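You operate a simulated robot arm through the tools that you are given. There is no shell and no other tool. Be economical: measure what you need, move in short steps, check, and stop when the job is done.

You are at the controls of a simulated two-armed robot. One attempt, no reset.

Task
Put two of the tea bags from the left end of the front desk on the top of the safe. Switch the small note counter switch on. Switch the counter twenty-five keypad switch off. Put one of the deposit holders from the top of the back desk on the yellow slip pad there. The order is free. Set down upright: deposit holder.

The check looks at the end state, three seconds after you hand in, the way a careful person would. Anything else that was tipped, shoved, dropped, spilled or broken makes it a failure.

Robot
Two 7-joint arms with fingered hands on one trunk, on a base that drives. Base frame: it is fixed to the floor where the robot stands at the start and does not move with it; the origin is under the middle of the robot, x ahead of it, y to its left, z up. Lengths are in mm, angles in degrees, forces in N, time in s.
The left shoulder is at the start at [70, 172, 1127], the right one opposite. Places, roughly: counter twenty-five keypad switch [3300, -4500, 800]; deposit holder [3750, 1000, 750]; slip pad [3250, 1250, 750]; small note counter switch [2200, -3600, 800]; tea bag [1000, -250, 750]; top of the safe [-2200, 800, 1200]. Payload 5 kg a hand.
Tool frame (each hand has its own): the origin (TCP) lies between the finger pads and is the grasp point; the fingertips stand 43 mm ahead of it; z points along the fingers, y is the line along which they close. Largest opening 144 mm; the body of the gripper starts 50 mm behind the TCP. The gripper is a hand of 5 fingers: y runs from the thumb to the fingers, the wrist lies at [-21, -124, -221] in the tool frame, and closing takes about 1.5 s.
Orientation is that of the tool frame in the base frame, as a unit quaternion [w, x, y, z]. With the fingers straight down and the wrist toward the robot, the tool's x, y and z point along [0, 1, 0], [1, 0, 0] and [0, 0, -1] of the base frame.

Tools
- The arms move only by the tool play_rows. It takes "left_series", "right_series" or both (then of equal length, played together; a hand with none holds still); each is a list of rows, each an object (a shift or turn left out is 0, a gripper value left out holds the last) with "xyz": the shift along the tool's x, y, z in units of 50 mm (1.0 is 50 mm), a list of three; "dr": the turn, a rotation vector about the tool's x, y, z in units of 8 degrees (1.0 is 8 degrees), a list of three. In form: [{"xyz": [dx, dy, dz], "dr": [ax, ay, az]}, ...]. A call has 1 to 20 rows; each row shifts and turns the commanded pose from where the row before left it, along the tool's axes as they then stand. "left_claw" and "right_claw" are, for a hand that has rows, the gripper command, from -1 (shut) to 1 (fully open), values between in proportion, set as the call begins (left out, the last holds). A call with a number of a shift or a turn outside -1 to 1 is refused whole. Each row takes 0.2 s and may step no farther than 50 mm and 8.6 degrees from the row before; otherwise, or with a gripper value out of range, the whole call is refused. A pose out of reach is approached as far as the arm can. The call stops where the force on the tool passes 40 N (or 10 N more than at its start, if that is more) or the arm is blocked; 0.2 s more then pass. Each finger travels about 45 mm/s and halts on what it meets, pressing with about 23 N; the grip force reading is that of the motor and also rises with nothing between the fingers. The clock runs only during rows and for 0.2 s after the last one: add rows that do not move to give the fingers time. It gives the time, the measured TCP pose, the force on the tool (base axes), the opening and the grip force at its end, in the units of the frame above (readings bear some noise), with the torque about the TCP (base axes, N m) and any sound that the robot's microphone picked up, and new pictures: "show" is both (left out), scene, wrist or none (wrist: the cameras of the hands that moved).
- Cameras (640 x 400 px; columns grow to the right, rows downward): "scene" is now at [143.7, -18.6, 1379.8]; the picture's right is [-0.19, -0.98, 0.00], its down [-0.39, 0.08, -0.92] and it looks along [0.90, -0.17, -0.40] (base axes); focal length 291 px, centre (320, 200). "left" rides on the left gripper at [-86, -108, -168] in its tool frame; the picture's right is [-0.80, -0.28, 0.53], its down [0.54, -0.73, 0.42] and it looks along [0.27, 0.63, 0.73] (tool axes); focal length 275 px, centre (320, 200). "right" rides on the right gripper at [86, -108, -168] in its tool frame; the picture's right is [-0.80, 0.28, -0.53], its down [-0.54, -0.73, 0.42] and it looks along [-0.27, 0.63, 0.73] (tool axes); focal length 275 px, centre (320, 200). There is no depth. A picture from a camera that has moved, and an enlarged one, comes with that camera's place and axes in the base frame and with its lens.
- slide_trunk(by): slides the trunk up (or, below 0, down) by that many mm; the arms and the scene camera ride with it, the base frame stays. It gives what a move gives, with no picture.
- steer(legs): drives the robot by 1 to 6 legs, each [ahead, left, turn to the left] in mm, mm and degrees, along the robot's own axes; the way and the turn of a leg run together, so that a leg with both is an arc; at most 1500 mm and 180 degrees a leg. The arms and the cameras ride along, it lands a little off, and it stops where it bumps. It gives what a move gives, and a new picture of the scene camera.
- curl_fingers(index, middle, ring, little, thumb_bend, thumb_turn, hand): sets how far each is bent, from 0 (flat) to 100 (curled in); at 30 the hand is open as for a grip, at 70 the pads meet at the TCP. One left out holds its place. A second passes; each finger stops where it meets its share of the squeeze, and holds until it gets a number again. A gripper value or a shape takes the hand back. It gives what a move gives, with no picture; readings hold the bend of each and the force on index, middle, ring, little, thumb and palm. thumb_turn goes from beside the hand (0) to across from the fingers (100), as for a grip.
- hand_shape(shape, hand): the hand has 5 fingers and takes this shape, open, in about a second: jaw (thumb against the fingers, like two jaws); tri (thumb and two fingers); tip (a fingertip pinch); poke (one finger out to press); point (the index stretched); flat (the hand flat); cup (the hand cupped); fist (a fist). The gripper value then closes the fingers along that shape, each until it touches; the sizes above hold for jaw. It gives what a move gives, with no picture.
- turn_head(pan, tilt): turns the head with the scene camera to pan (to the left, within 86 degrees either way) and tilt (down, from -29 to 69), counted from straight ahead of the robot. It gives what a move gives, and a new picture of the scene camera.
- zoom(camera, box): a new picture of the part [left, top, right, bottom] of that camera's present view, enlarged. It takes no simulated time.
- job_done(): hands the job in; it is judged then, once.

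Go step by step. Nothing tells you exact positions but the pictures and the camera data: compare them with the known pose of the tool, close in by small moves and look again before you grip or let go. The budget is 165 turns and 260 pictures, counting those below and the enlarged ones. Unless the task says otherwise, let go and move clear before handing in.

The tools are called after "Request:" as name(argument=value, ...) on one line, values as JSON. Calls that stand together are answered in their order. play_rows: Moves the arms, as the interface text tells. Its arguments: {"type":"object","properties":{"left_series":{"type":"array","items":{"type":"object","properties":{"xyz":{"type":"array","items":{"type":"number"}},"dr":{"type":"array","items":{"type":"number"}}}}},"left_claw":{"type":"number"},"right_series":{"type":"array","items":{"type":"object","properties":{"xyz":{"type":"array","items":{"type":"number"}},"dr":{"type":"array","items":{"type":"number"}}}}},"right_claw":{"type":"number"},"show":{"type":"string","enum":["both","scene","wrist","none"]}},"required":[]} The other tools are called the same way: slide_trunk (by) slides the trunk up or down; hand_shape (shape, hand) gives the hand a shape; curl_fingers (index, middle, ring, little, thumb_bend, thumb_turn, hand) moves the fingers one by one; steer (legs) drives the base; turn_head (pan, tilt) turns the head that bears the scene camera; zoom (camera, box) takes an enlarged picture of a part of a camera's view; job_done () hands the job in.

At the start:

```text
time_s: 0.0
left_position: [658.4, 217.7, 1010.9]
left_ee_rot: [0.0, 0.708, 0.707, 0.0]
left_ft_force: [0.1, 0.6, 0.3]
left_wrist_torque: [0.0, 0.04, -0.02]
left_grip_width: 143.5
left_grip_force: 0.1
left_shape: jaw
left_bend: [30.0, 30.0, 30.0, 30.0, 30.0, 98.0]
left_finger forces: [0.0, 0.0, 0.0, 0.0, 0.0, 0.0]
right_position: [713.7, -427.5, 1025.0]
right_ee_rot: [0.001, 0.707, 0.707, 0.0]
right_ft_force: [0.0, -1.0, 0.1]
right_wrist_torque: [-0.02, 0.03, -0.01]
right_grip_width: 144.0
right_grip_force: 0.1
right_shape: jaw
right_bend: [30.0, 30.0, 30.0, 30.0, 30.0, 98.0]
right_finger forces: [0.0, 0.0, 0.1, 0.1, 0.1, 0.0]
trunk travel left (down, up): [-225.0, 715.0]
robot x, y, heading: [-2.5, 1.3, 0.3]
head pan, tilt: [-11.0, 23.4]
```

scene: 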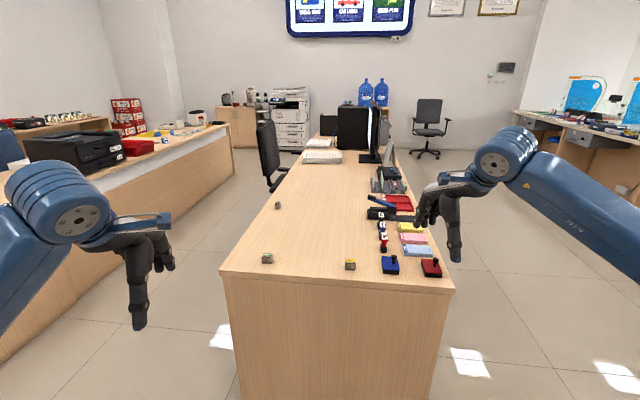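
right: 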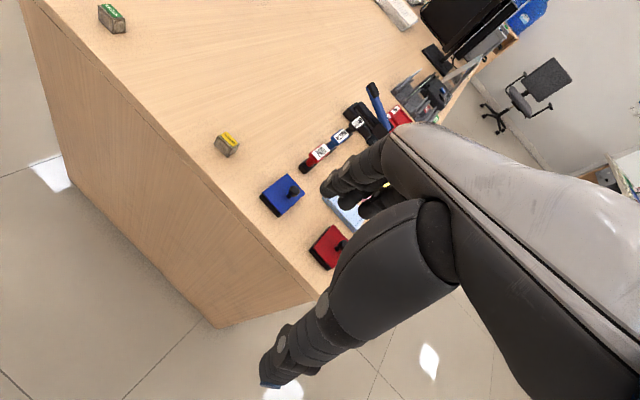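
left: 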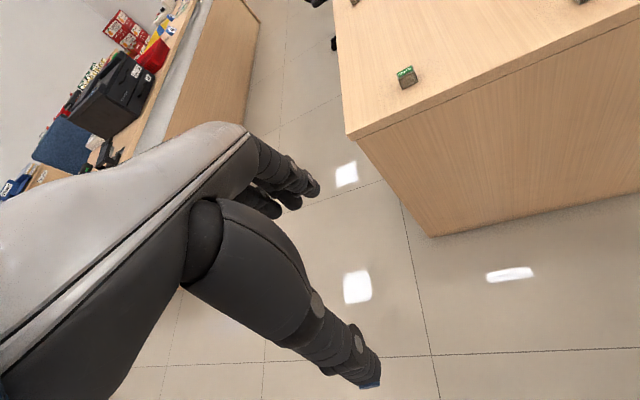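

I see a desk ahead with three small packets near its near edge, which may be the tea bags. I'll zoom in to identify them.

Request:
zoom(camera="scene", box=[220, 180, 460, 330])

Request:
zoom(camera="scene", box=[0, 80, 240, 230])

```text
2.67 times, centred on (340, 255) of scene
camera zoom: at [143.7, -18.6, 1379.8], right [-0.19, -0.98, 0.0], down [-0.39, 0.08, -0.92], along [0.9, -0.17, -0.4], focal length 777 px, centre (267, 53)
```

zoom: 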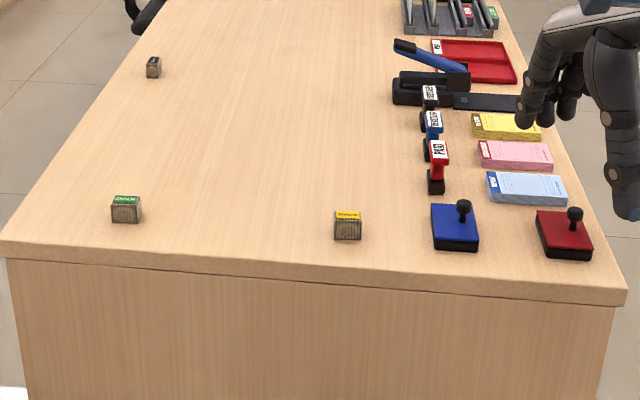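

```text
2.67 times, centred on (120, 155) of scene
camera zoom: at [143.7, -18.6, 1379.8], right [-0.19, -0.98, 0.0], down [-0.39, 0.08, -0.92], along [0.9, -0.17, -0.4], focal length 777 px, centre (853, 320)
```

zoom: 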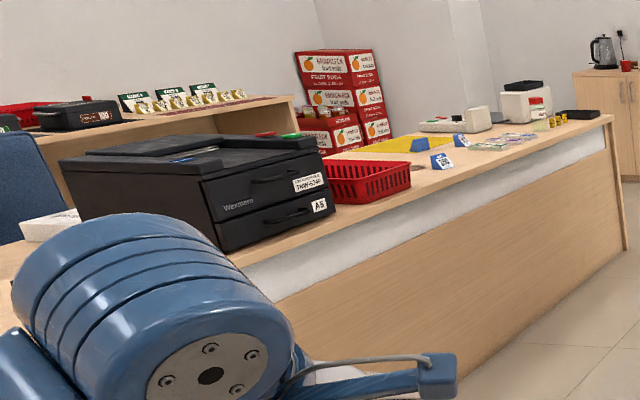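

Three boxed tea bags: green ≈[1037,8], yellow ≈[946,-275], and a black one farther back. I'll move forward a bit and take green with the left hand and yellow with the right.

Request:
steer(legs=[[200, 0, 0]])

Request:
turn_head(pan=0, tilt=45)

```text
time_s: 1.6
left_position: [857.8, 219.6, 1009.9]
left_ee_rot: [-0.001, 0.706, 0.708, -0.001]
left_ft_force: [0.1, 0.3, -0.3]
left_wrist_torque: [0.0, 0.05, -0.02]
left_grip_width: 143.4
left_grip_force: 0.1
left_shape: jaw
left_bend: [30.0, 30.0, 30.0, 30.0, 30.0, 98.0]
left_finger forces: [0.1, 0.0, 0.0, 0.1, 0.0, 0.0]
right_position: [916.6, -425.2, 1024.8]
right_ee_rot: [0.001, 0.706, 0.708, -0.001]
right_ft_force: [0.9, 0.0, 0.6]
right_wrist_torque: [0.04, 0.03, 0.0]
right_grip_width: 143.6
right_grip_force: 0.0
right_shape: jaw
right_bend: [30.0, 30.0, 30.0, 30.0, 30.0, 98.0]
right_finger forces: [0.0, 0.0, 0.0, 0.0, 0.0, 0.0]
trunk travel left (down, up): [-225.0, 715.0]
robot x, y, heading: [202.4, 2.5, -0.1]
head pan, tilt: [-11.0, 23.4]
camera scene: at [344.7, -17.9, 1379.7], right [-0.19, -0.98, 0.0], down [-0.39, 0.07, -0.92], along [0.9, -0.17, -0.4], focal length 291 px, centre (320, 200)
```

scene: 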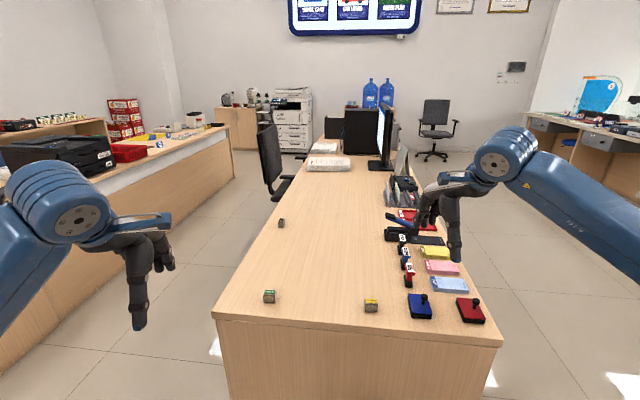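

```text
time_s: 2.5
left_position: [858.7, 221.2, 1012.0]
left_ee_rot: [0.0, 0.706, 0.708, 0.0]
left_ft_force: [0.6, -0.4, 0.6]
left_wrist_torque: [0.02, -0.04, -0.03]
left_grip_width: 144.2
left_grip_force: 0.1
left_shape: jaw
left_bend: [30.0, 30.0, 30.0, 30.0, 30.0, 98.0]
left_finger forces: [0.0, 0.1, 0.0, 0.0, 0.1, 0.1]
right_position: [915.0, -425.6, 1024.2]
right_ee_rot: [0.0, 0.705, 0.709, 0.0]
right_ft_force: [-0.4, -0.6, 0.5]
right_wrist_torque: [0.0, 0.0, -0.01]
right_grip_width: 143.7
right_grip_force: 0.1
right_shape: jaw
right_bend: [30.0, 30.0, 30.0, 30.0, 30.0, 98.0]
right_finger forces: [0.1, 0.0, 0.0, 0.0, 0.1, 0.0]
trunk travel left (down, up): [-225.0, 715.0]
robot x, y, heading: [201.8, -0.3, 0.2]
head pan, tilt: [0.0, 45.0]
camera scene: at [333.9, -0.3, 1346.6], right [0.0, -1.0, 0.0], down [-0.71, 0.0, -0.71], along [0.71, 0.0, -0.71], focal length 291 px, centre (320, 200)
```

scene: 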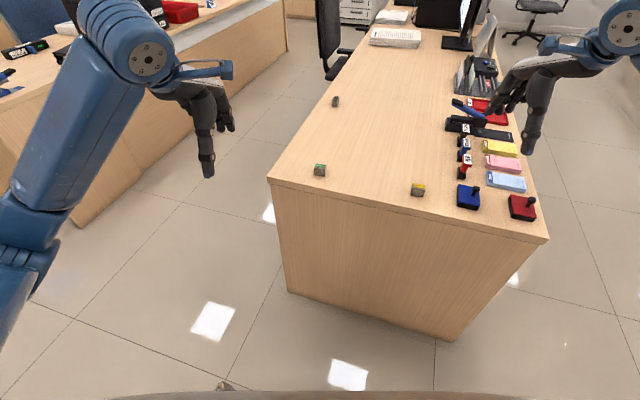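

Request:
zoom(camera="scene", box=[260, 130, 500, 280])

Request:
zoom(camera="left", box=[240, 0, 640, 250])

Request:
zoom(camera="right", box=[0, 0, 400, 250])

```text
2.67 times, centred on (380, 205) of scene
camera zoom: at [333.9, -0.3, 1346.6], right [0.0, -1.0, 0.0], down [-0.71, 0.0, -0.71], along [0.71, 0.0, -0.71], focal length 777 px, centre (160, 187)
```

zoom: 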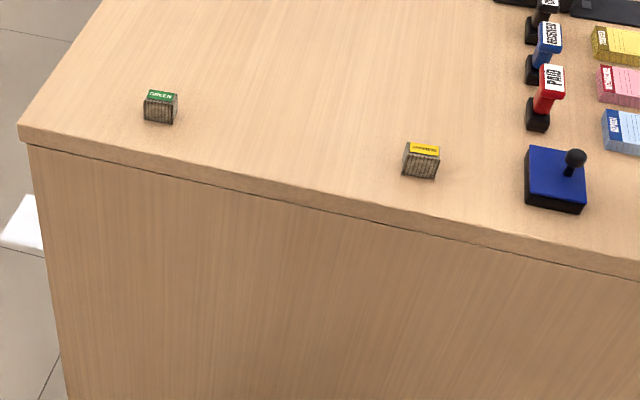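

```text
1.60 times, centred on (440, 125) of left
camera zoom: at [750.9, 133.7, 1178.9], right [-0.28, -0.8, -0.53], down [-0.73, 0.54, -0.42], along [0.63, 0.27, -0.73], focal length 440 px, centre (128, 320)
```

zoom: 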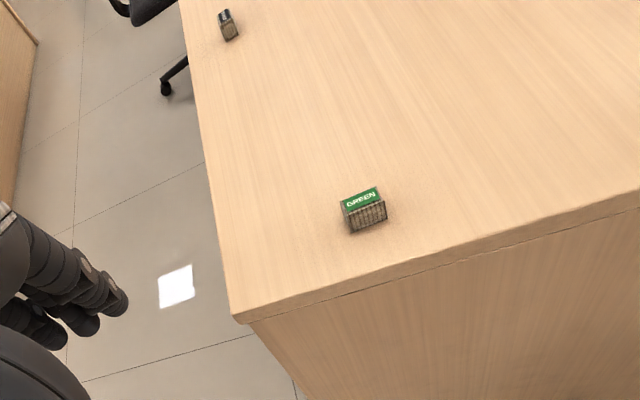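

```text
1.60 times, centred on (200, 125) of right
camera zoom: at [806.6, -340.5, 1192.6], right [0.29, -0.8, 0.53], down [-0.72, -0.54, -0.42], along [0.63, -0.27, -0.73], focal length 440 px, centre (512, 320)
```

zoom: 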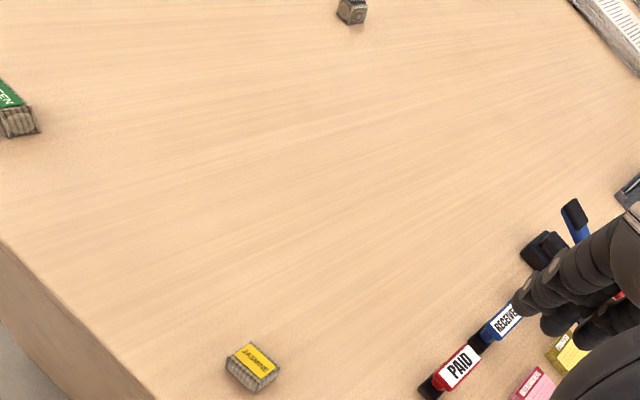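

Triangulated: green top ≈[1055,-1,780], yellow top ≈[958,-286,780], both thin along x and rotated roughly 8° clockwise. I'll bring both hands above them.

Request:
play_rows(left_series=[{"xyz": [-0.74, 0.653, 0], "dr": [0, 0, 0.17]}, {"xyz": [-0.74, 0.653, 0], "dr": [0, 0, 0.17]}, {"xyz": [-0.74, 0.653, 0], "dr": [0, 0, 0.17]}, {"xyz": [-0.74, 0.653, 0], "dr": [0, 0, 0.17]}, {"xyz": [-0.74, 0.653, 0], "dr": [0, 0, 0.17]}, {"xyz": [-0.74, 0.653, 0], "dr": [0, 0, 0.17]}, {"xyz": [0, 0, 0.7]}, {"xyz": [0, 0, 0.7]}, {"xyz": [0, 0, 0.7]}], right_series=[{"xyz": [0.463, 0.143, 0], "dr": [0, 0, 0.17]}, {"xyz": [0.463, 0.143, 0], "dr": [0, 0, 0.17]}, {"xyz": [0.463, 0.143, 0], "dr": [0, 0, 0.17]}, {"xyz": [0.463, 0.143, 0], "dr": [0, 0, 0.17]}, {"xyz": [0.463, 0.143, 0], "dr": [0, 0, 0.17]}, {"xyz": [0.463, 0.143, 0], "dr": [0, 0, 0.17]}, {"xyz": [0, 0, 0.8]}, {"xyz": [0, 0, 0.8]}, {"xyz": [0, 0, 0.8]}])

```text
time_s: 4.5
left_position: [1040.4, -12.7, 908.0]
left_ee_rot: [0.0, 0.754, 0.656, 0.0]
left_ft_force: [0.1, -0.1, 0.5]
left_wrist_torque: [-0.01, 0.0, -0.03]
left_grip_width: 143.8
left_grip_force: 0.1
left_shape: jaw
left_bend: [30.0, 30.0, 30.0, 30.0, 30.0, 98.0]
left_finger forces: [0.0, 0.0, 0.0, 0.1, 0.1, 0.0]
right_position: [965.5, -288.8, 903.5]
right_ee_rot: [0.0, 0.755, 0.655, 0.001]
right_ft_force: [0.6, -0.2, -0.4]
right_wrist_torque: [0.0, 0.0, 0.01]
right_grip_width: 144.1
right_grip_force: 0.2
right_shape: jaw
right_bend: [30.0, 30.0, 30.0, 30.0, 30.0, 98.0]
right_finger forces: [0.0, 0.0, 0.0, 0.0, 0.0, 0.0]
trunk travel left (down, up): [-225.0, 715.0]
robot x, y, heading: [200.2, 0.7, 0.4]
head pan, tilt: [0.0, 45.0]
camera scene: at [335.6, -0.9, 1346.5], right [0.0, -1.0, 0.0], down [-0.71, 0.0, -0.71], along [0.71, 0.0, -0.71], focal length 291 px, centre (320, 200)
camera right: at [870.8, -189.7, 1070.4], right [0.17, -0.83, 0.53], down [-0.79, -0.44, -0.42], along [0.58, -0.35, -0.73], focal length 275 px, centre (320, 200)
camera left: at [922.2, -84.6, 1074.8], right [-0.39, -0.75, -0.53], down [-0.64, 0.64, -0.42], along [0.66, 0.18, -0.73], focal length 275 px, centre (320, 200)
```

scene: 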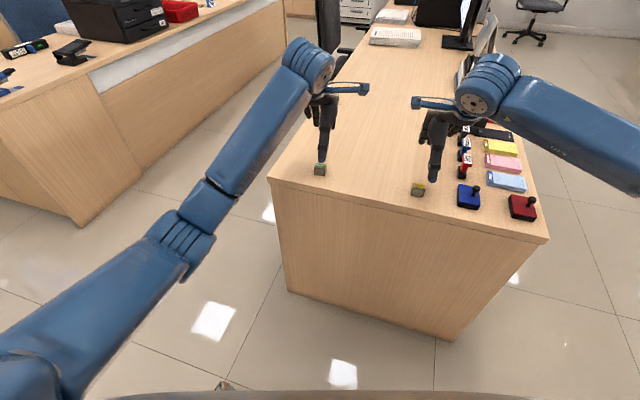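
right: 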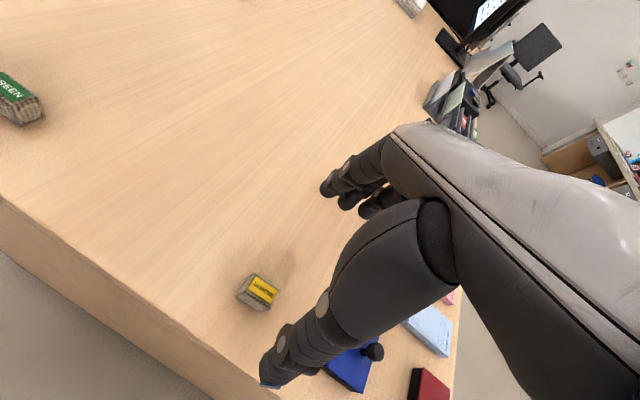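
left: 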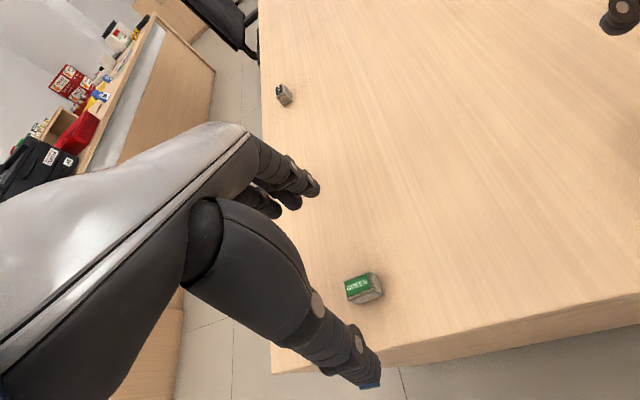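

Hands are above the boxes. I'll test the closing in the air to see where the fingertips meet relative to the TCP.

Request:
play_rows(left_series=[{"xyz": [0.1, 0, 0]}, {}, {}, {}, {}, {}, {}], right_series=[{"xyz": [0, 0, 0]}, {}, {}, {}, {}, {}, {}], left_claw=-1, right_claw=-0.6, show="both")

```text
time_s: 6.0
left_position: [1040.0, -9.2, 906.6]
left_ee_rot: [0.0, 0.755, 0.656, 0.0]
left_ft_force: [-1.2, 0.1, 0.0]
left_wrist_torque: [-0.03, 0.03, 0.03]
left_grip_width: 1.4
left_grip_force: 0.1
left_shape: jaw
left_bend: [69.0, 69.0, 69.0, 69.0, 70.0, 100.0]
left_finger forces: [0.0, 0.0, 0.0, 0.0, 0.1, 0.0]
right_position: [964.3, -288.4, 902.2]
right_ee_rot: [0.0, 0.754, 0.657, -0.001]
right_ft_force: [0.3, -0.2, -0.3]
right_wrist_torque: [-0.01, -0.02, 0.03]
right_grip_width: 28.7
right_grip_force: 0.1
right_shape: jaw
right_bend: [73.0, 59.0, 57.0, 53.0, 74.0, 100.0]
right_finger forces: [0.0, 0.0, 0.0, 0.0, 0.1, 0.0]
trunk travel left (down, up): [-225.0, 715.0]
robot x, y, heading: [199.6, 1.3, 0.4]
head pan, tilt: [0.0, 45.0]
camera scene: at [334.3, -0.4, 1346.5], right [0.0, -1.0, 0.0], down [-0.71, 0.0, -0.71], along [0.71, 0.0, -0.71], focal length 291 px, centre (320, 200)
camera right: at [869.8, -189.2, 1071.0], right [0.17, -0.83, 0.53], down [-0.79, -0.44, -0.42], along [0.58, -0.35, -0.73], focal length 275 px, centre (320, 200)
camera left: at [921.5, -79.7, 1074.7], right [-0.39, -0.75, -0.53], down [-0.64, 0.64, -0.42], along [0.66, 0.18, -0.73], focal length 275 px, centre (320, 200)
```

scene: 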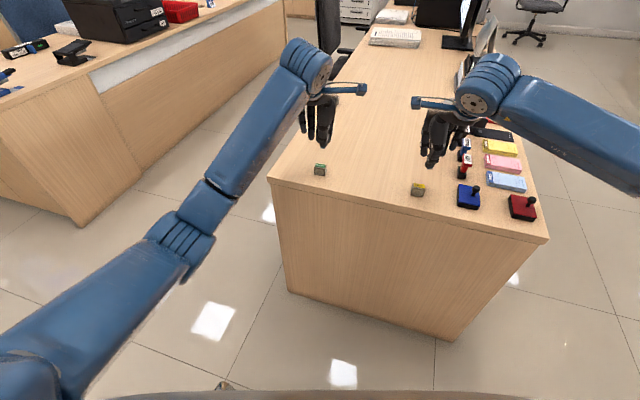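
right: 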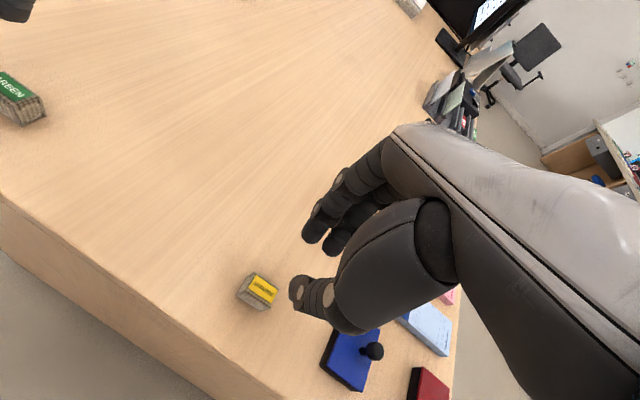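
left: 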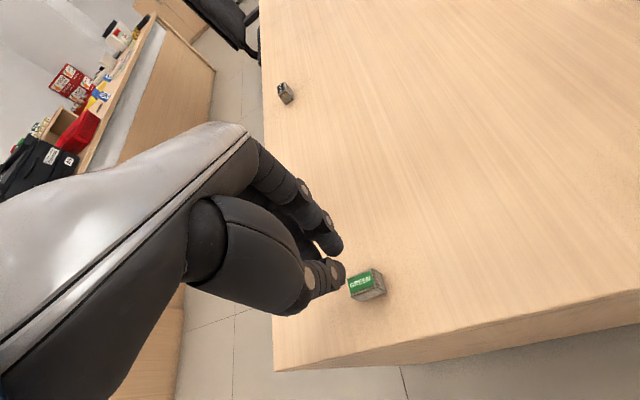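

The tips meet about 40 mm ahead of the TCP. I'll open both hands partway, centre over the boxes and descend with a check.

Request:
play_rows(left_series=[{"xyz": [0.18, 0.136, 0]}, {}, {}, {}, {}, {"xyz": [0, 0, 0.6]}, {"xyz": [0, 0, 0.6]}, {"xyz": [0, 0, 0.4]}], right_series=[{"xyz": [0, -0.14, 0]}, {}, {}, {}, {}, {"xyz": [0, 0, 0.6]}, {"xyz": [0, 0, 0.6]}, {"xyz": [0, 0, 0.4]}], left_claw=0.2, right_claw=0.2, show="both")

```text
time_s: 7.8
left_position: [1051.1, -0.6, 826.2]
left_ee_rot: [0.0, 0.755, 0.655, 0.0]
left_ft_force: [-0.2, -0.1, 0.0]
left_wrist_torque: [0.03, 0.01, 0.04]
left_grip_width: 86.1
left_grip_force: 0.1
left_shape: jaw
left_bend: [74.0, 41.0, 38.0, 43.0, 66.0, 100.0]
left_finger forces: [0.0, 0.1, 0.1, 0.0, 0.1, 0.0]
right_position: [957.9, -287.4, 821.5]
right_ee_rot: [0.0, 0.755, 0.656, 0.0]
right_ft_force: [-0.5, -0.9, 0.2]
right_wrist_torque: [0.02, 0.01, -0.03]
right_grip_width: 86.1
right_grip_force: 0.0
right_shape: jaw
right_bend: [74.0, 41.0, 38.0, 43.0, 66.0, 100.0]
right_finger forces: [0.1, 0.0, 0.0, 0.0, 0.0, 0.1]
trunk travel left (down, up): [-225.0, 715.0]
robot x, y, heading: [198.8, -1.4, 0.2]
head pan, tilt: [0.0, 45.0]
camera scene: at [334.8, -0.4, 1346.6], right [0.0, -1.0, 0.0], down [-0.71, 0.0, -0.71], along [0.71, 0.0, -0.71], focal length 291 px, centre (320, 200)
camera right: at [863.0, -187.3, 990.1], right [0.17, -0.83, 0.53], down [-0.79, -0.44, -0.42], along [0.58, -0.35, -0.73], focal length 275 px, centre (320, 200)
camera left: at [932.9, -71.1, 993.5], right [-0.39, -0.75, -0.53], down [-0.64, 0.64, -0.42], along [0.66, 0.18, -0.73], focal length 275 px, centre (320, 200)
```

scene: 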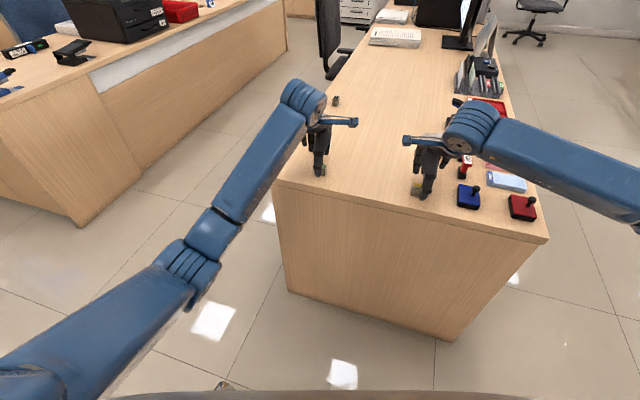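
right: 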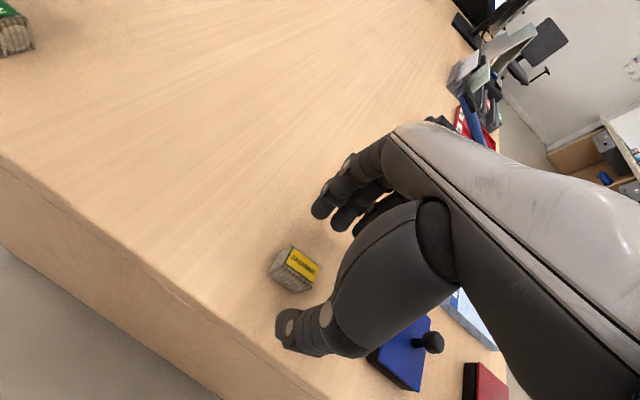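
left: 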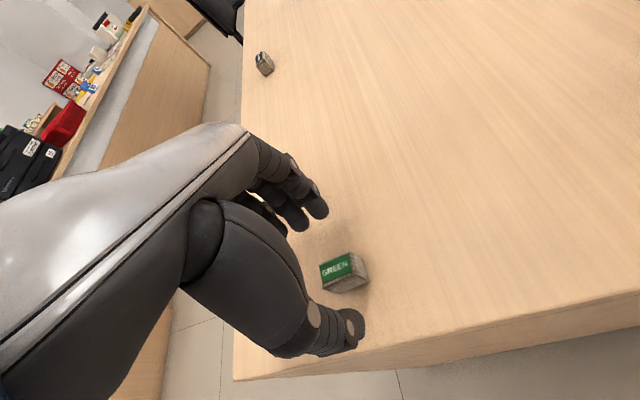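

Both boxes sit right between thumb and fingers. Descending ~28 mm and closing.

Request:
play_rows(left_series=[{"xyz": [0, 0, 0.31]}, {"xyz": [0, 0, 0.31]}, {}], right_series=[{"xyz": [0, 0, 0.27]}, {"xyz": [0, 0, 0.26]}, {}], show="wrist")

Request:
play_rows(left_series=[{}, {}, {}, {}, {}, {}, {}, {}], right_series=[{}, {}, {}, {}, {}, {}, {}, {}], left_claw=-1, right_claw=-1, show="wrist")

```text
time_s: 8.7
left_position: [1047.7, 2.1, 794.0]
left_ee_rot: [0.0, 0.755, 0.656, 0.001]
left_ft_force: [-0.2, 0.1, 5.2]
left_wrist_torque: [-0.01, -0.21, 0.03]
left_grip_width: 86.1
left_grip_force: 0.0
left_shape: jaw
left_bend: [74.0, 41.0, 38.0, 43.0, 66.0, 100.0]
left_finger forces: [1.2, 3.1, 0.0, 0.0, 0.1, 0.0]
right_position: [956.9, -289.0, 796.0]
right_ee_rot: [0.0, 0.755, 0.656, 0.0]
right_ft_force: [0.3, -0.2, -0.5]
right_wrist_torque: [0.01, -0.02, 0.0]
right_grip_width: 86.1
right_grip_force: 0.0
right_shape: jaw
right_bend: [74.0, 41.0, 38.0, 43.0, 66.0, 100.0]
right_finger forces: [0.0, 0.0, 0.0, 0.0, 0.0, 0.0]
trunk travel left (down, up): [-225.0, 715.0]
robot x, y, heading: [201.0, -1.1, 0.1]
head pan, tilt: [0.0, 45.0]
camera right: at [861.6, -188.2, 963.9], right [0.17, -0.83, 0.53], down [-0.79, -0.44, -0.42], along [0.58, -0.35, -0.73], focal length 275 px, centre (320, 200)
camera left: at [929.3, -69.0, 961.6], right [-0.39, -0.75, -0.53], down [-0.64, 0.64, -0.42], along [0.66, 0.18, -0.73], focal length 275 px, centre (320, 200)
```

right: 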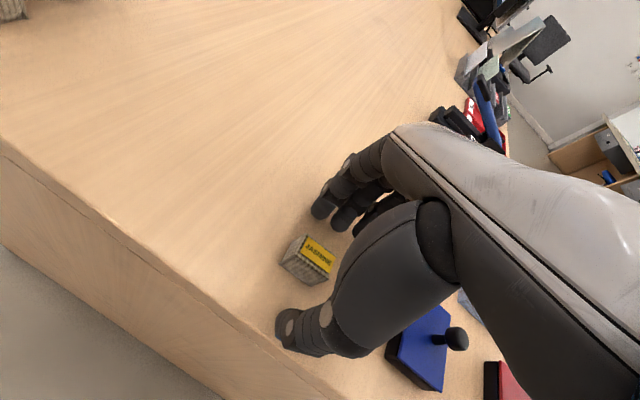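
left: 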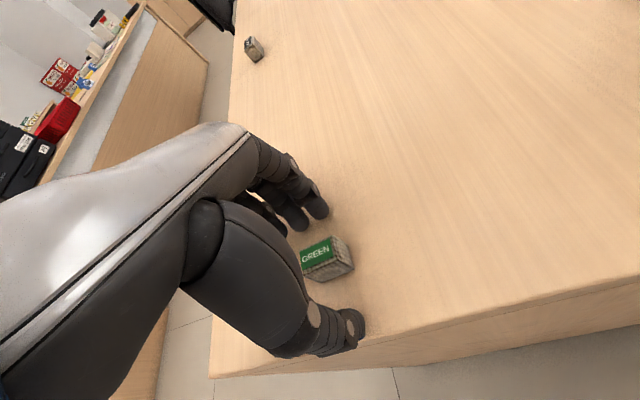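

```text
time_s: 10.4
left_position: [1046.3, 0.3, 793.0]
left_ee_rot: [-0.001, 0.755, 0.656, 0.0]
left_ft_force: [2.8, -1.2, 5.4]
left_wrist_torque: [-0.11, -0.23, -0.01]
left_grip_width: 32.3
left_grip_force: 23.2
left_shape: jaw
left_bend: [74.0, 56.0, 59.0, 56.0, 78.0, 100.0]
left_finger forces: [12.0, 6.2, 0.0, 0.0, 14.5, 0.0]
right_position: [956.6, -287.8, 796.4]
right_ee_rot: [0.0, 0.755, 0.656, -0.001]
right_ft_force: [-0.8, 0.5, 1.1]
right_wrist_torque: [0.03, -0.03, -0.03]
right_grip_width: 20.8
right_grip_force: 23.2
right_shape: jaw
right_bend: [73.0, 62.0, 66.0, 65.0, 74.0, 100.0]
right_finger forces: [11.5, 6.9, 0.1, 0.0, 19.1, 0.0]
trunk travel left (down, up): [-225.0, 715.0]
robot x, y, heading: [203.7, 0.5, 0.1]
head pan, tilt: [0.0, 45.0]
camera right: at [861.3, -188.2, 964.1], right [0.17, -0.83, 0.53], down [-0.79, -0.44, -0.42], along [0.58, -0.35, -0.73], focal length 275 px, centre (320, 200)
camera left: at [929.0, -69.1, 961.5], right [-0.39, -0.75, -0.53], down [-0.64, 0.64, -0.42], along [0.66, 0.18, -0.73], focal length 275 px, centre (320, 200)
```

right: 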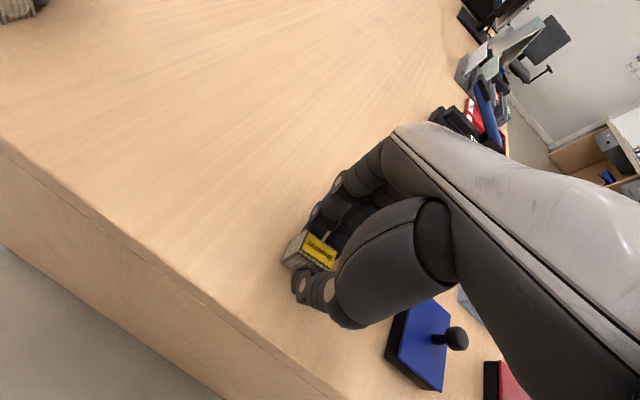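
left: 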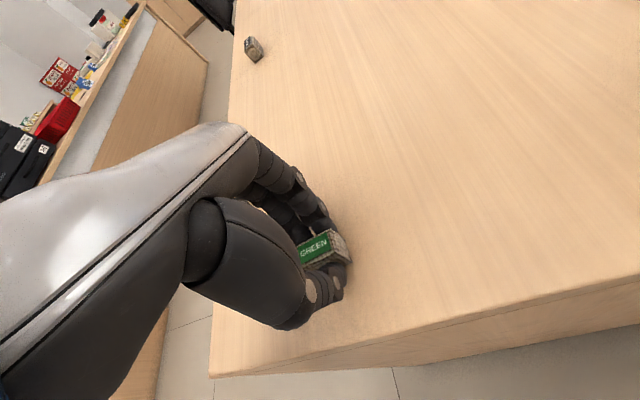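

Both hands grip their boxes. Lifting.

Request:
play_rows(left_series=[{"xyz": [0, 0, -0.3]}, {"xyz": [0, 0, -0.6]}, {"xyz": [0, 0, -0.9]}, {"xyz": [0, 0, -0.9]}, {"xyz": [0, 0, -0.9]}], right_series=[{"xyz": [0, 0, -0.3]}, {"xyz": [0, 0, -0.6]}, {"xyz": [0, 0, -0.9]}, {"xyz": [0, 0, -0.9]}, {"xyz": [0, 0, -0.9]}], show="both")

```text
time_s: 11.7
left_position: [1048.9, 3.2, 974.6]
left_ee_rot: [0.0, 0.755, 0.656, 0.0]
left_ft_force: [-0.6, 0.3, 0.1]
left_wrist_torque: [-0.03, -0.04, 0.02]
left_grip_width: 32.2
left_grip_force: 22.7
left_shape: jaw
left_bend: [74.0, 56.0, 59.0, 56.0, 78.0, 100.0]
left_finger forces: [9.1, 5.1, 0.0, 0.0, 14.6, 0.0]
right_position: [956.8, -289.9, 978.8]
right_ee_rot: [0.0, 0.755, 0.656, 0.0]
right_ft_force: [-0.1, 0.1, 0.3]
right_wrist_torque: [-0.02, -0.07, -0.01]
right_grip_width: 20.8
right_grip_force: 23.0
right_shape: jaw
right_bend: [73.0, 62.0, 66.0, 65.0, 74.0, 100.0]
right_finger forces: [11.8, 7.0, 0.0, 0.0, 18.9, 0.1]
trunk travel left (down, up): [-225.0, 715.0]
robot x, y, heading: [197.5, 0.6, 0.2]
head pan, tilt: [0.0, 45.0]
camera scene: at [332.6, -0.3, 1346.5], right [0.0, -1.0, 0.0], down [-0.71, 0.0, -0.71], along [0.71, 0.0, -0.71], focal length 291 px, centre (320, 200)
camera right: at [860.6, -190.5, 1146.8], right [0.17, -0.83, 0.53], down [-0.79, -0.44, -0.42], along [0.58, -0.35, -0.73], focal length 275 px, centre (320, 200)
camera left: at [930.7, -67.3, 1142.2], right [-0.39, -0.75, -0.53], down [-0.64, 0.64, -0.42], along [0.66, 0.18, -0.73], focal length 275 px, centre (320, 200)
```

scene: 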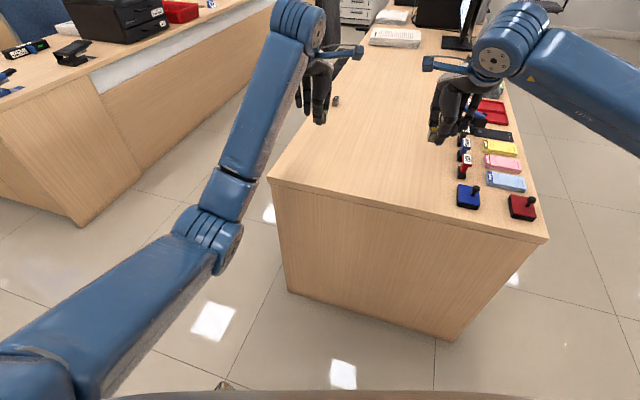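
right: 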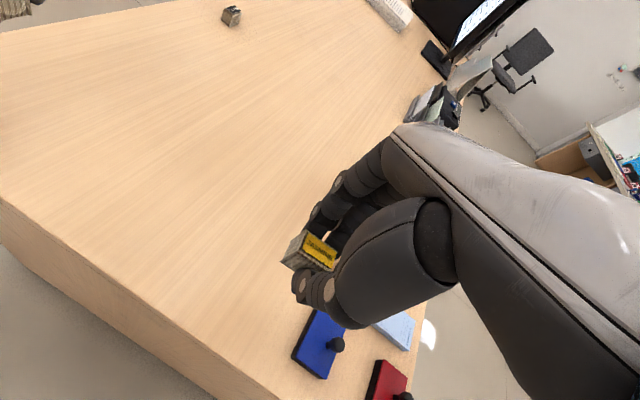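
left: 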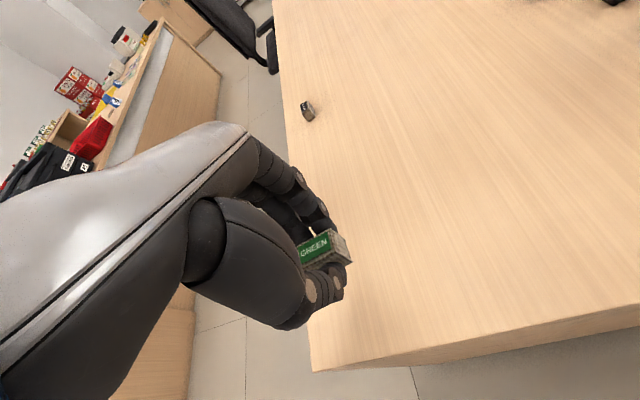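

Both boxes are held. I'll retract the arms a little, back away and look around for the safe.

Request:
play_rows(left_series=[{"xyz": [0.5, -0.85, 0]}, {"xyz": [0.5, -0.85, 0]}, {"xyz": [0.5, -0.85, 0]}, {"xyz": [0.5, -0.85, 0]}], right_series=[{"xyz": [-0.1, -0.5, 0]}, {"xyz": [-0.1, -0.5, 0]}, {"xyz": [-0.1, -0.5, 0]}, {"xyz": [-0.1, -0.5, 0]}], show="none")

Request:
steer(legs=[[-500, 0, 0]])

Request:
turn_head(pan=86, tilt=15)

```text
time_s: 12.7
left_position: [893.9, 126.6, 978.0]
left_ee_rot: [0.002, 0.755, 0.656, 0.001]
left_ft_force: [-0.4, 1.3, 0.9]
left_wrist_torque: [0.02, -0.08, 0.03]
left_grip_width: 32.0
left_grip_force: 22.9
left_shape: jaw
left_bend: [74.0, 57.0, 59.0, 56.0, 78.0, 100.0]
left_finger forces: [9.2, 5.1, 0.0, 0.0, 14.7, 0.0]
right_position: [853.8, -296.1, 982.1]
right_ee_rot: [0.001, 0.755, 0.656, 0.001]
right_ft_force: [-1.0, 0.1, 0.2]
right_wrist_torque: [-0.01, -0.1, -0.01]
right_grip_width: 21.1
right_grip_force: 23.4
right_shape: jaw
right_bend: [73.0, 62.0, 66.0, 65.0, 74.0, 100.0]
right_finger forces: [11.8, 7.2, 0.1, 0.1, 19.0, 0.0]
trunk travel left (down, up): [-225.0, 715.0]
robot x, y, heading: [204.5, 0.3, -0.2]
head pan, tilt: [0.0, 45.0]
```

```text
time_s: 15.5
left_position: [415.5, 119.0, 976.6]
left_ee_rot: [0.001, 0.759, 0.652, 0.0]
left_ft_force: [0.6, 0.7, 0.3]
left_wrist_torque: [-0.01, 0.01, -0.01]
left_grip_width: 31.7
left_grip_force: 23.2
left_shape: jaw
left_bend: [74.0, 57.0, 59.0, 56.0, 78.0, 100.0]
left_finger forces: [9.3, 5.2, 0.0, 0.0, 14.6, 0.0]
right_position: [369.6, -303.8, 979.9]
right_ee_rot: [-0.001, 0.759, 0.651, 0.0]
right_ft_force: [-1.0, -0.5, 0.5]
right_wrist_torque: [0.0, -0.04, 0.02]
right_grip_width: 20.7
right_grip_force: 23.1
right_shape: jaw
right_bend: [73.0, 62.0, 66.0, 65.0, 74.0, 100.0]
right_finger forces: [11.8, 7.2, 0.0, 0.0, 18.9, 0.0]
trunk travel left (down, up): [-225.0, 715.0]
robot x, y, heading: [-281.1, 3.9, -0.4]
head pan, tilt: [0.0, 45.0]
camera scene: at [-148.2, -0.4, 1346.6], right [-0.01, -1.0, 0.0], down [-0.71, 0.01, -0.71], along [0.71, -0.01, -0.71], focal length 291 px, centre (320, 200)
```

scene: 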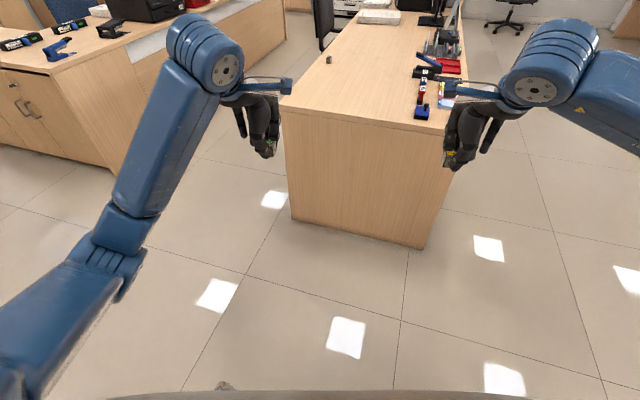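

```text
time_s: 17.1
left_position: [415.2, 119.2, 977.0]
left_ee_rot: [0.0, 0.759, 0.651, 0.0]
left_ft_force: [-0.1, -0.2, 0.6]
left_wrist_torque: [0.02, 0.04, -0.02]
left_grip_width: 32.1
left_grip_force: 23.0
left_shape: jaw
left_bend: [74.0, 57.0, 59.0, 56.0, 78.0, 100.0]
left_finger forces: [9.1, 5.1, 0.0, 0.0, 14.8, 0.0]
right_position: [370.2, -302.9, 979.0]
right_ee_rot: [0.001, 0.758, 0.652, 0.0]
right_ft_force: [0.1, 0.4, -0.6]
right_wrist_torque: [0.0, 0.01, 0.02]
right_grip_width: 20.8
right_grip_force: 22.9
right_shape: jaw
right_bend: [73.0, 62.0, 66.0, 65.0, 74.0, 100.0]
right_finger forces: [11.7, 7.2, 0.0, 0.0, 18.9, 0.1]
trunk travel left (down, up): [-225.0, 715.0]
robot x, y, heading: [-280.7, 5.4, -0.5]
head pan, tilt: [85.9, 15.0]
camera scene: at [-221.4, 93.5, 1393.3], right [1.0, -0.08, 0.0], down [-0.02, -0.26, -0.97], along [0.08, 0.96, -0.26], focal length 291 px, centre (320, 200)
```

scene: 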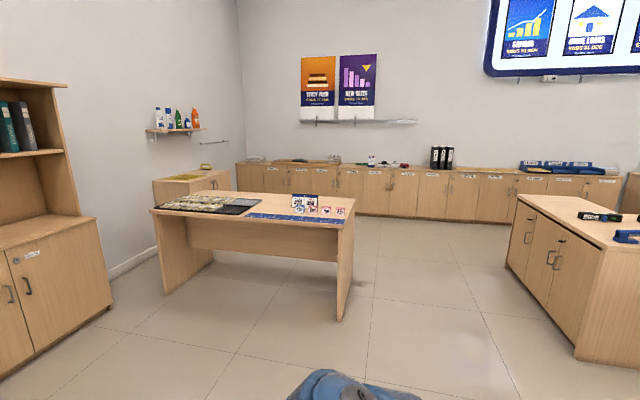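

The area to the left is clear. Turning left to find the safe.

Request:
steer(legs=[[0, 0, 120]])

Request:
turn_head(pan=30, tilt=15)

```text
time_s: 22.6
left_position: [-751.3, 529.4, 977.2]
left_ee_rot: [0.0, -0.203, 0.979, 0.0]
left_ft_force: [0.2, -0.4, -0.3]
left_wrist_torque: [0.01, 0.0, -0.01]
left_grip_width: 31.7
left_grip_force: 23.3
left_shape: jaw
left_bend: [74.0, 57.0, 59.0, 56.0, 78.0, 100.0]
left_finger forces: [8.9, 4.9, 0.1, 0.0, 13.8, 0.0]
right_position: [-370.5, 716.0, 978.8]
right_ee_rot: [0.0, -0.203, 0.979, 0.0]
right_ft_force: [-0.5, -0.3, 0.7]
right_wrist_torque: [-0.01, -0.03, -0.02]
right_grip_width: 20.7
right_grip_force: 23.5
right_shape: jaw
right_bend: [73.0, 62.0, 66.0, 65.0, 75.0, 100.0]
right_finger forces: [11.5, 6.8, 0.1, 0.0, 18.2, 0.1]
trunk travel left (down, up): [-225.0, 715.0]
robot x, y, heading: [-281.1, 0.0, 121.6]
head pan, tilt: [85.9, 15.0]
camera scene: at [-388.8, 0.8, 1393.4], right [-0.46, 0.89, 0.0], down [0.23, 0.12, -0.97], along [-0.86, -0.45, -0.26], focal length 291 px, centre (320, 200)
```

scene: 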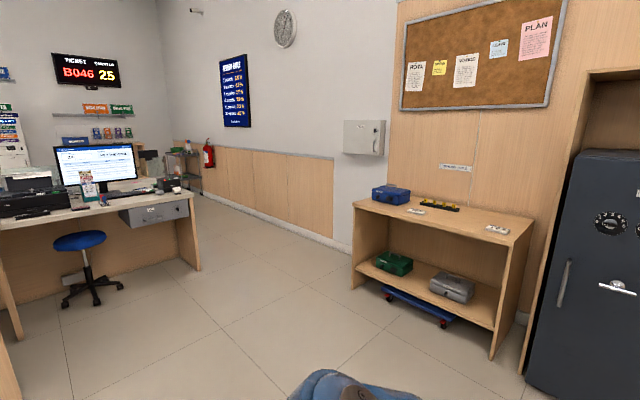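

```text
time_s: 23.8
left_position: [-752.0, 529.4, 976.8]
left_ee_rot: [0.0, -0.203, 0.979, 0.0]
left_ft_force: [0.5, -0.8, -0.7]
left_wrist_torque: [0.0, -0.02, 0.02]
left_grip_width: 31.8
left_grip_force: 23.0
left_shape: jaw
left_bend: [74.0, 57.0, 59.0, 56.0, 78.0, 100.0]
left_finger forces: [8.9, 4.7, 0.0, 0.0, 13.9, 0.1]
right_position: [-370.2, 716.8, 978.9]
right_ee_rot: [-0.001, -0.202, 0.979, 0.0]
right_ft_force: [0.4, 1.0, -1.0]
right_wrist_torque: [0.01, 0.01, 0.05]
right_grip_width: 20.7
right_grip_force: 23.1
right_shape: jaw
right_bend: [73.0, 62.0, 66.0, 65.0, 75.0, 100.0]
right_finger forces: [11.5, 6.8, 0.0, 0.1, 18.1, 0.0]
trunk travel left (down, up): [-225.0, 715.0]
robot x, y, heading: [-284.5, -1.4, 121.3]
head pan, tilt: [30.0, 15.0]
camera scene: at [-387.9, 88.4, 1393.3], right [0.48, 0.88, 0.0], down [0.23, -0.12, -0.97], along [-0.85, 0.46, -0.26], focal length 291 px, centre (320, 200)
```

scene: 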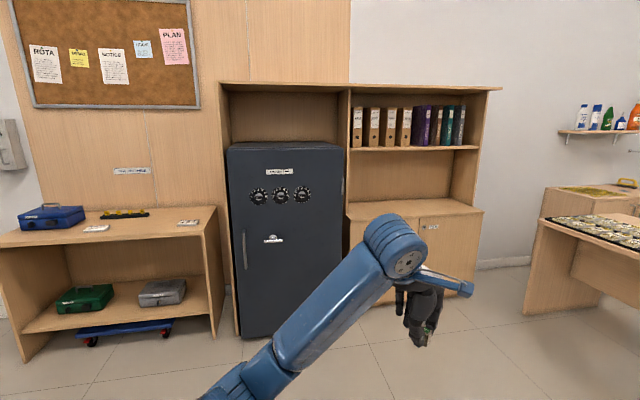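

The safe stands in a niche, front around x≈-1940, top ≈1230–1250. I'll turn to face it (heading 180°) and approach, staying about 1 m off.

Request:
steer(legs=[[0, 0, 58.5], [600, -700, 0]])

Request:
slide_trunk(by=330)

Request:
turn_head(pan=0, tilt=25)

```text
time_s: 31.2
left_position: [-1554.1, 629.7, 976.6]
left_ee_rot: [-0.001, -0.638, 0.77, 0.0]
left_ft_force: [-0.2, -0.1, -0.3]
left_wrist_torque: [0.02, 0.01, -0.01]
left_grip_width: 31.8
left_grip_force: 22.8
left_shape: jaw
left_bend: [74.0, 57.0, 59.0, 56.0, 78.0, 100.0]
left_finger forces: [8.7, 4.6, 0.1, 0.1, 13.8, 0.0]
right_position: [-1494.0, 1050.8, 978.6]
right_ee_rot: [0.0, -0.638, 0.77, 0.0]
right_ft_force: [-0.5, 0.8, -0.3]
right_wrist_torque: [0.02, 0.02, 0.0]
right_grip_width: 20.7
right_grip_force: 23.0
right_shape: jaw
right_bend: [73.0, 62.0, 66.0, 65.0, 75.0, 100.0]
right_finger forces: [11.5, 6.8, 0.0, 0.1, 17.8, 0.1]
trunk travel left (down, up): [-225.0, 715.0]
robot x, y, heading: [-852.9, 720.4, 177.6]
head pan, tilt: [30.0, 15.0]
camera scene: at [-984.4, 681.2, 1393.3], right [-0.46, 0.89, 0.0], down [0.23, 0.12, -0.97], along [-0.86, -0.45, -0.26], focal length 291 px, centre (320, 200)
```

scene: 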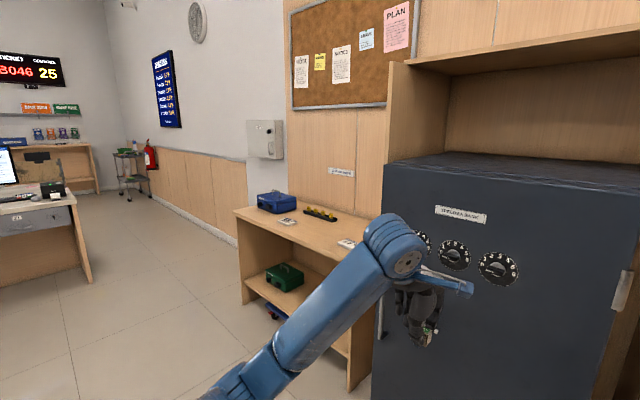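

```text
time_s: 34.4
left_position: [-1553.8, 629.3, 1306.7]
left_ee_rot: [0.0, -0.638, 0.77, 0.0]
left_ft_force: [-1.0, 0.0, -0.3]
left_wrist_torque: [-0.01, 0.03, 0.0]
left_grip_width: 31.4
left_grip_force: 22.5
left_shape: jaw
left_bend: [74.0, 57.0, 59.0, 56.0, 78.0, 100.0]
left_finger forces: [8.7, 4.7, 0.1, 0.0, 13.6, 0.0]
right_position: [-1494.4, 1048.9, 1307.8]
right_ee_rot: [-0.001, -0.638, 0.77, -0.001]
right_ft_force: [0.3, 1.3, -1.0]
right_wrist_torque: [-0.01, -0.02, 0.02]
right_grip_width: 20.7
right_grip_force: 23.0
right_shape: jaw
right_bend: [73.0, 62.0, 66.0, 65.0, 75.0, 100.0]
right_finger forces: [11.3, 6.7, 0.1, 0.1, 18.0, 0.0]
trunk travel left (down, up): [-555.0, 385.0]
robot x, y, heading: [-854.5, 720.3, 177.2]
head pan, tilt: [30.0, 15.0]
```

```text
time_s: 35.4
left_position: [-1554.2, 628.5, 1306.4]
left_ee_rot: [0.0, -0.638, 0.77, -0.001]
left_ft_force: [0.0, 0.5, -0.3]
left_wrist_torque: [0.02, -0.02, -0.01]
left_grip_width: 31.6
left_grip_force: 23.0
left_shape: jaw
left_bend: [74.0, 57.0, 59.0, 56.0, 78.0, 100.0]
left_finger forces: [8.8, 4.8, 0.0, 0.1, 13.7, 0.0]
right_position: [-1492.9, 1050.0, 1309.5]
right_ee_rot: [0.001, -0.638, 0.77, 0.0]
right_ft_force: [-0.7, -0.5, -0.1]
right_wrist_torque: [0.0, -0.01, 0.02]
right_grip_width: 20.5
right_grip_force: 23.0
right_shape: jaw
right_bend: [73.0, 62.0, 66.0, 65.0, 75.0, 100.0]
right_finger forces: [11.5, 6.7, 0.0, 0.0, 17.9, 0.0]
trunk travel left (down, up): [-555.0, 385.0]
robot x, y, heading: [-851.7, 726.0, 177.4]
head pan, tilt: [0.0, 25.0]
camera scene: at [-993.4, 728.0, 1707.1], right [0.04, 1.0, 0.0], down [0.42, -0.02, -0.91], along [-0.91, 0.04, -0.42], focal length 291 px, centre (320, 200)
```

scene: 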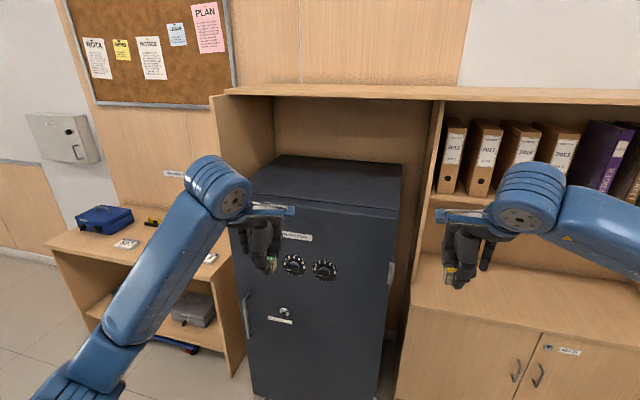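

Request:
zoom(camera="scene", box=[200, 80, 440, 230])

Request:
zoom(camera="left", box=[0, 0, 640, 400])

```text
2.67 times, centred on (320, 155) of scene
camera zoom: at [-993.4, 728.0, 1707.1], right [0.04, 1.0, 0.0], down [0.42, -0.02, -0.91], along [-0.91, 0.04, -0.42], focal length 777 px, centre (320, 320)
```

zoom: 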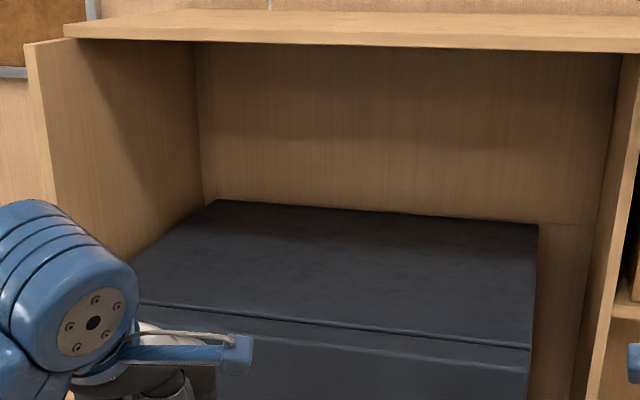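

```text
1.00 times, centred on (320, 200) of left (not enlarged: the box is as wide or as high as the picture)
camera zoom: at [-1430.1, 693.4, 1474.7], right [0.43, 0.73, -0.53], down [0.61, -0.67, -0.42], along [-0.67, -0.15, -0.73], focal length 275 px, centre (320, 200)
```

zoom: 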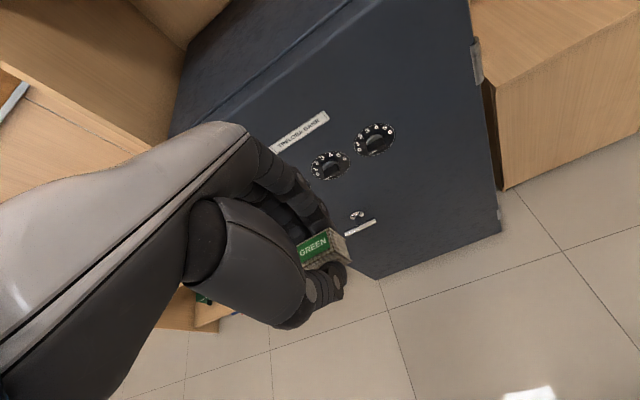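

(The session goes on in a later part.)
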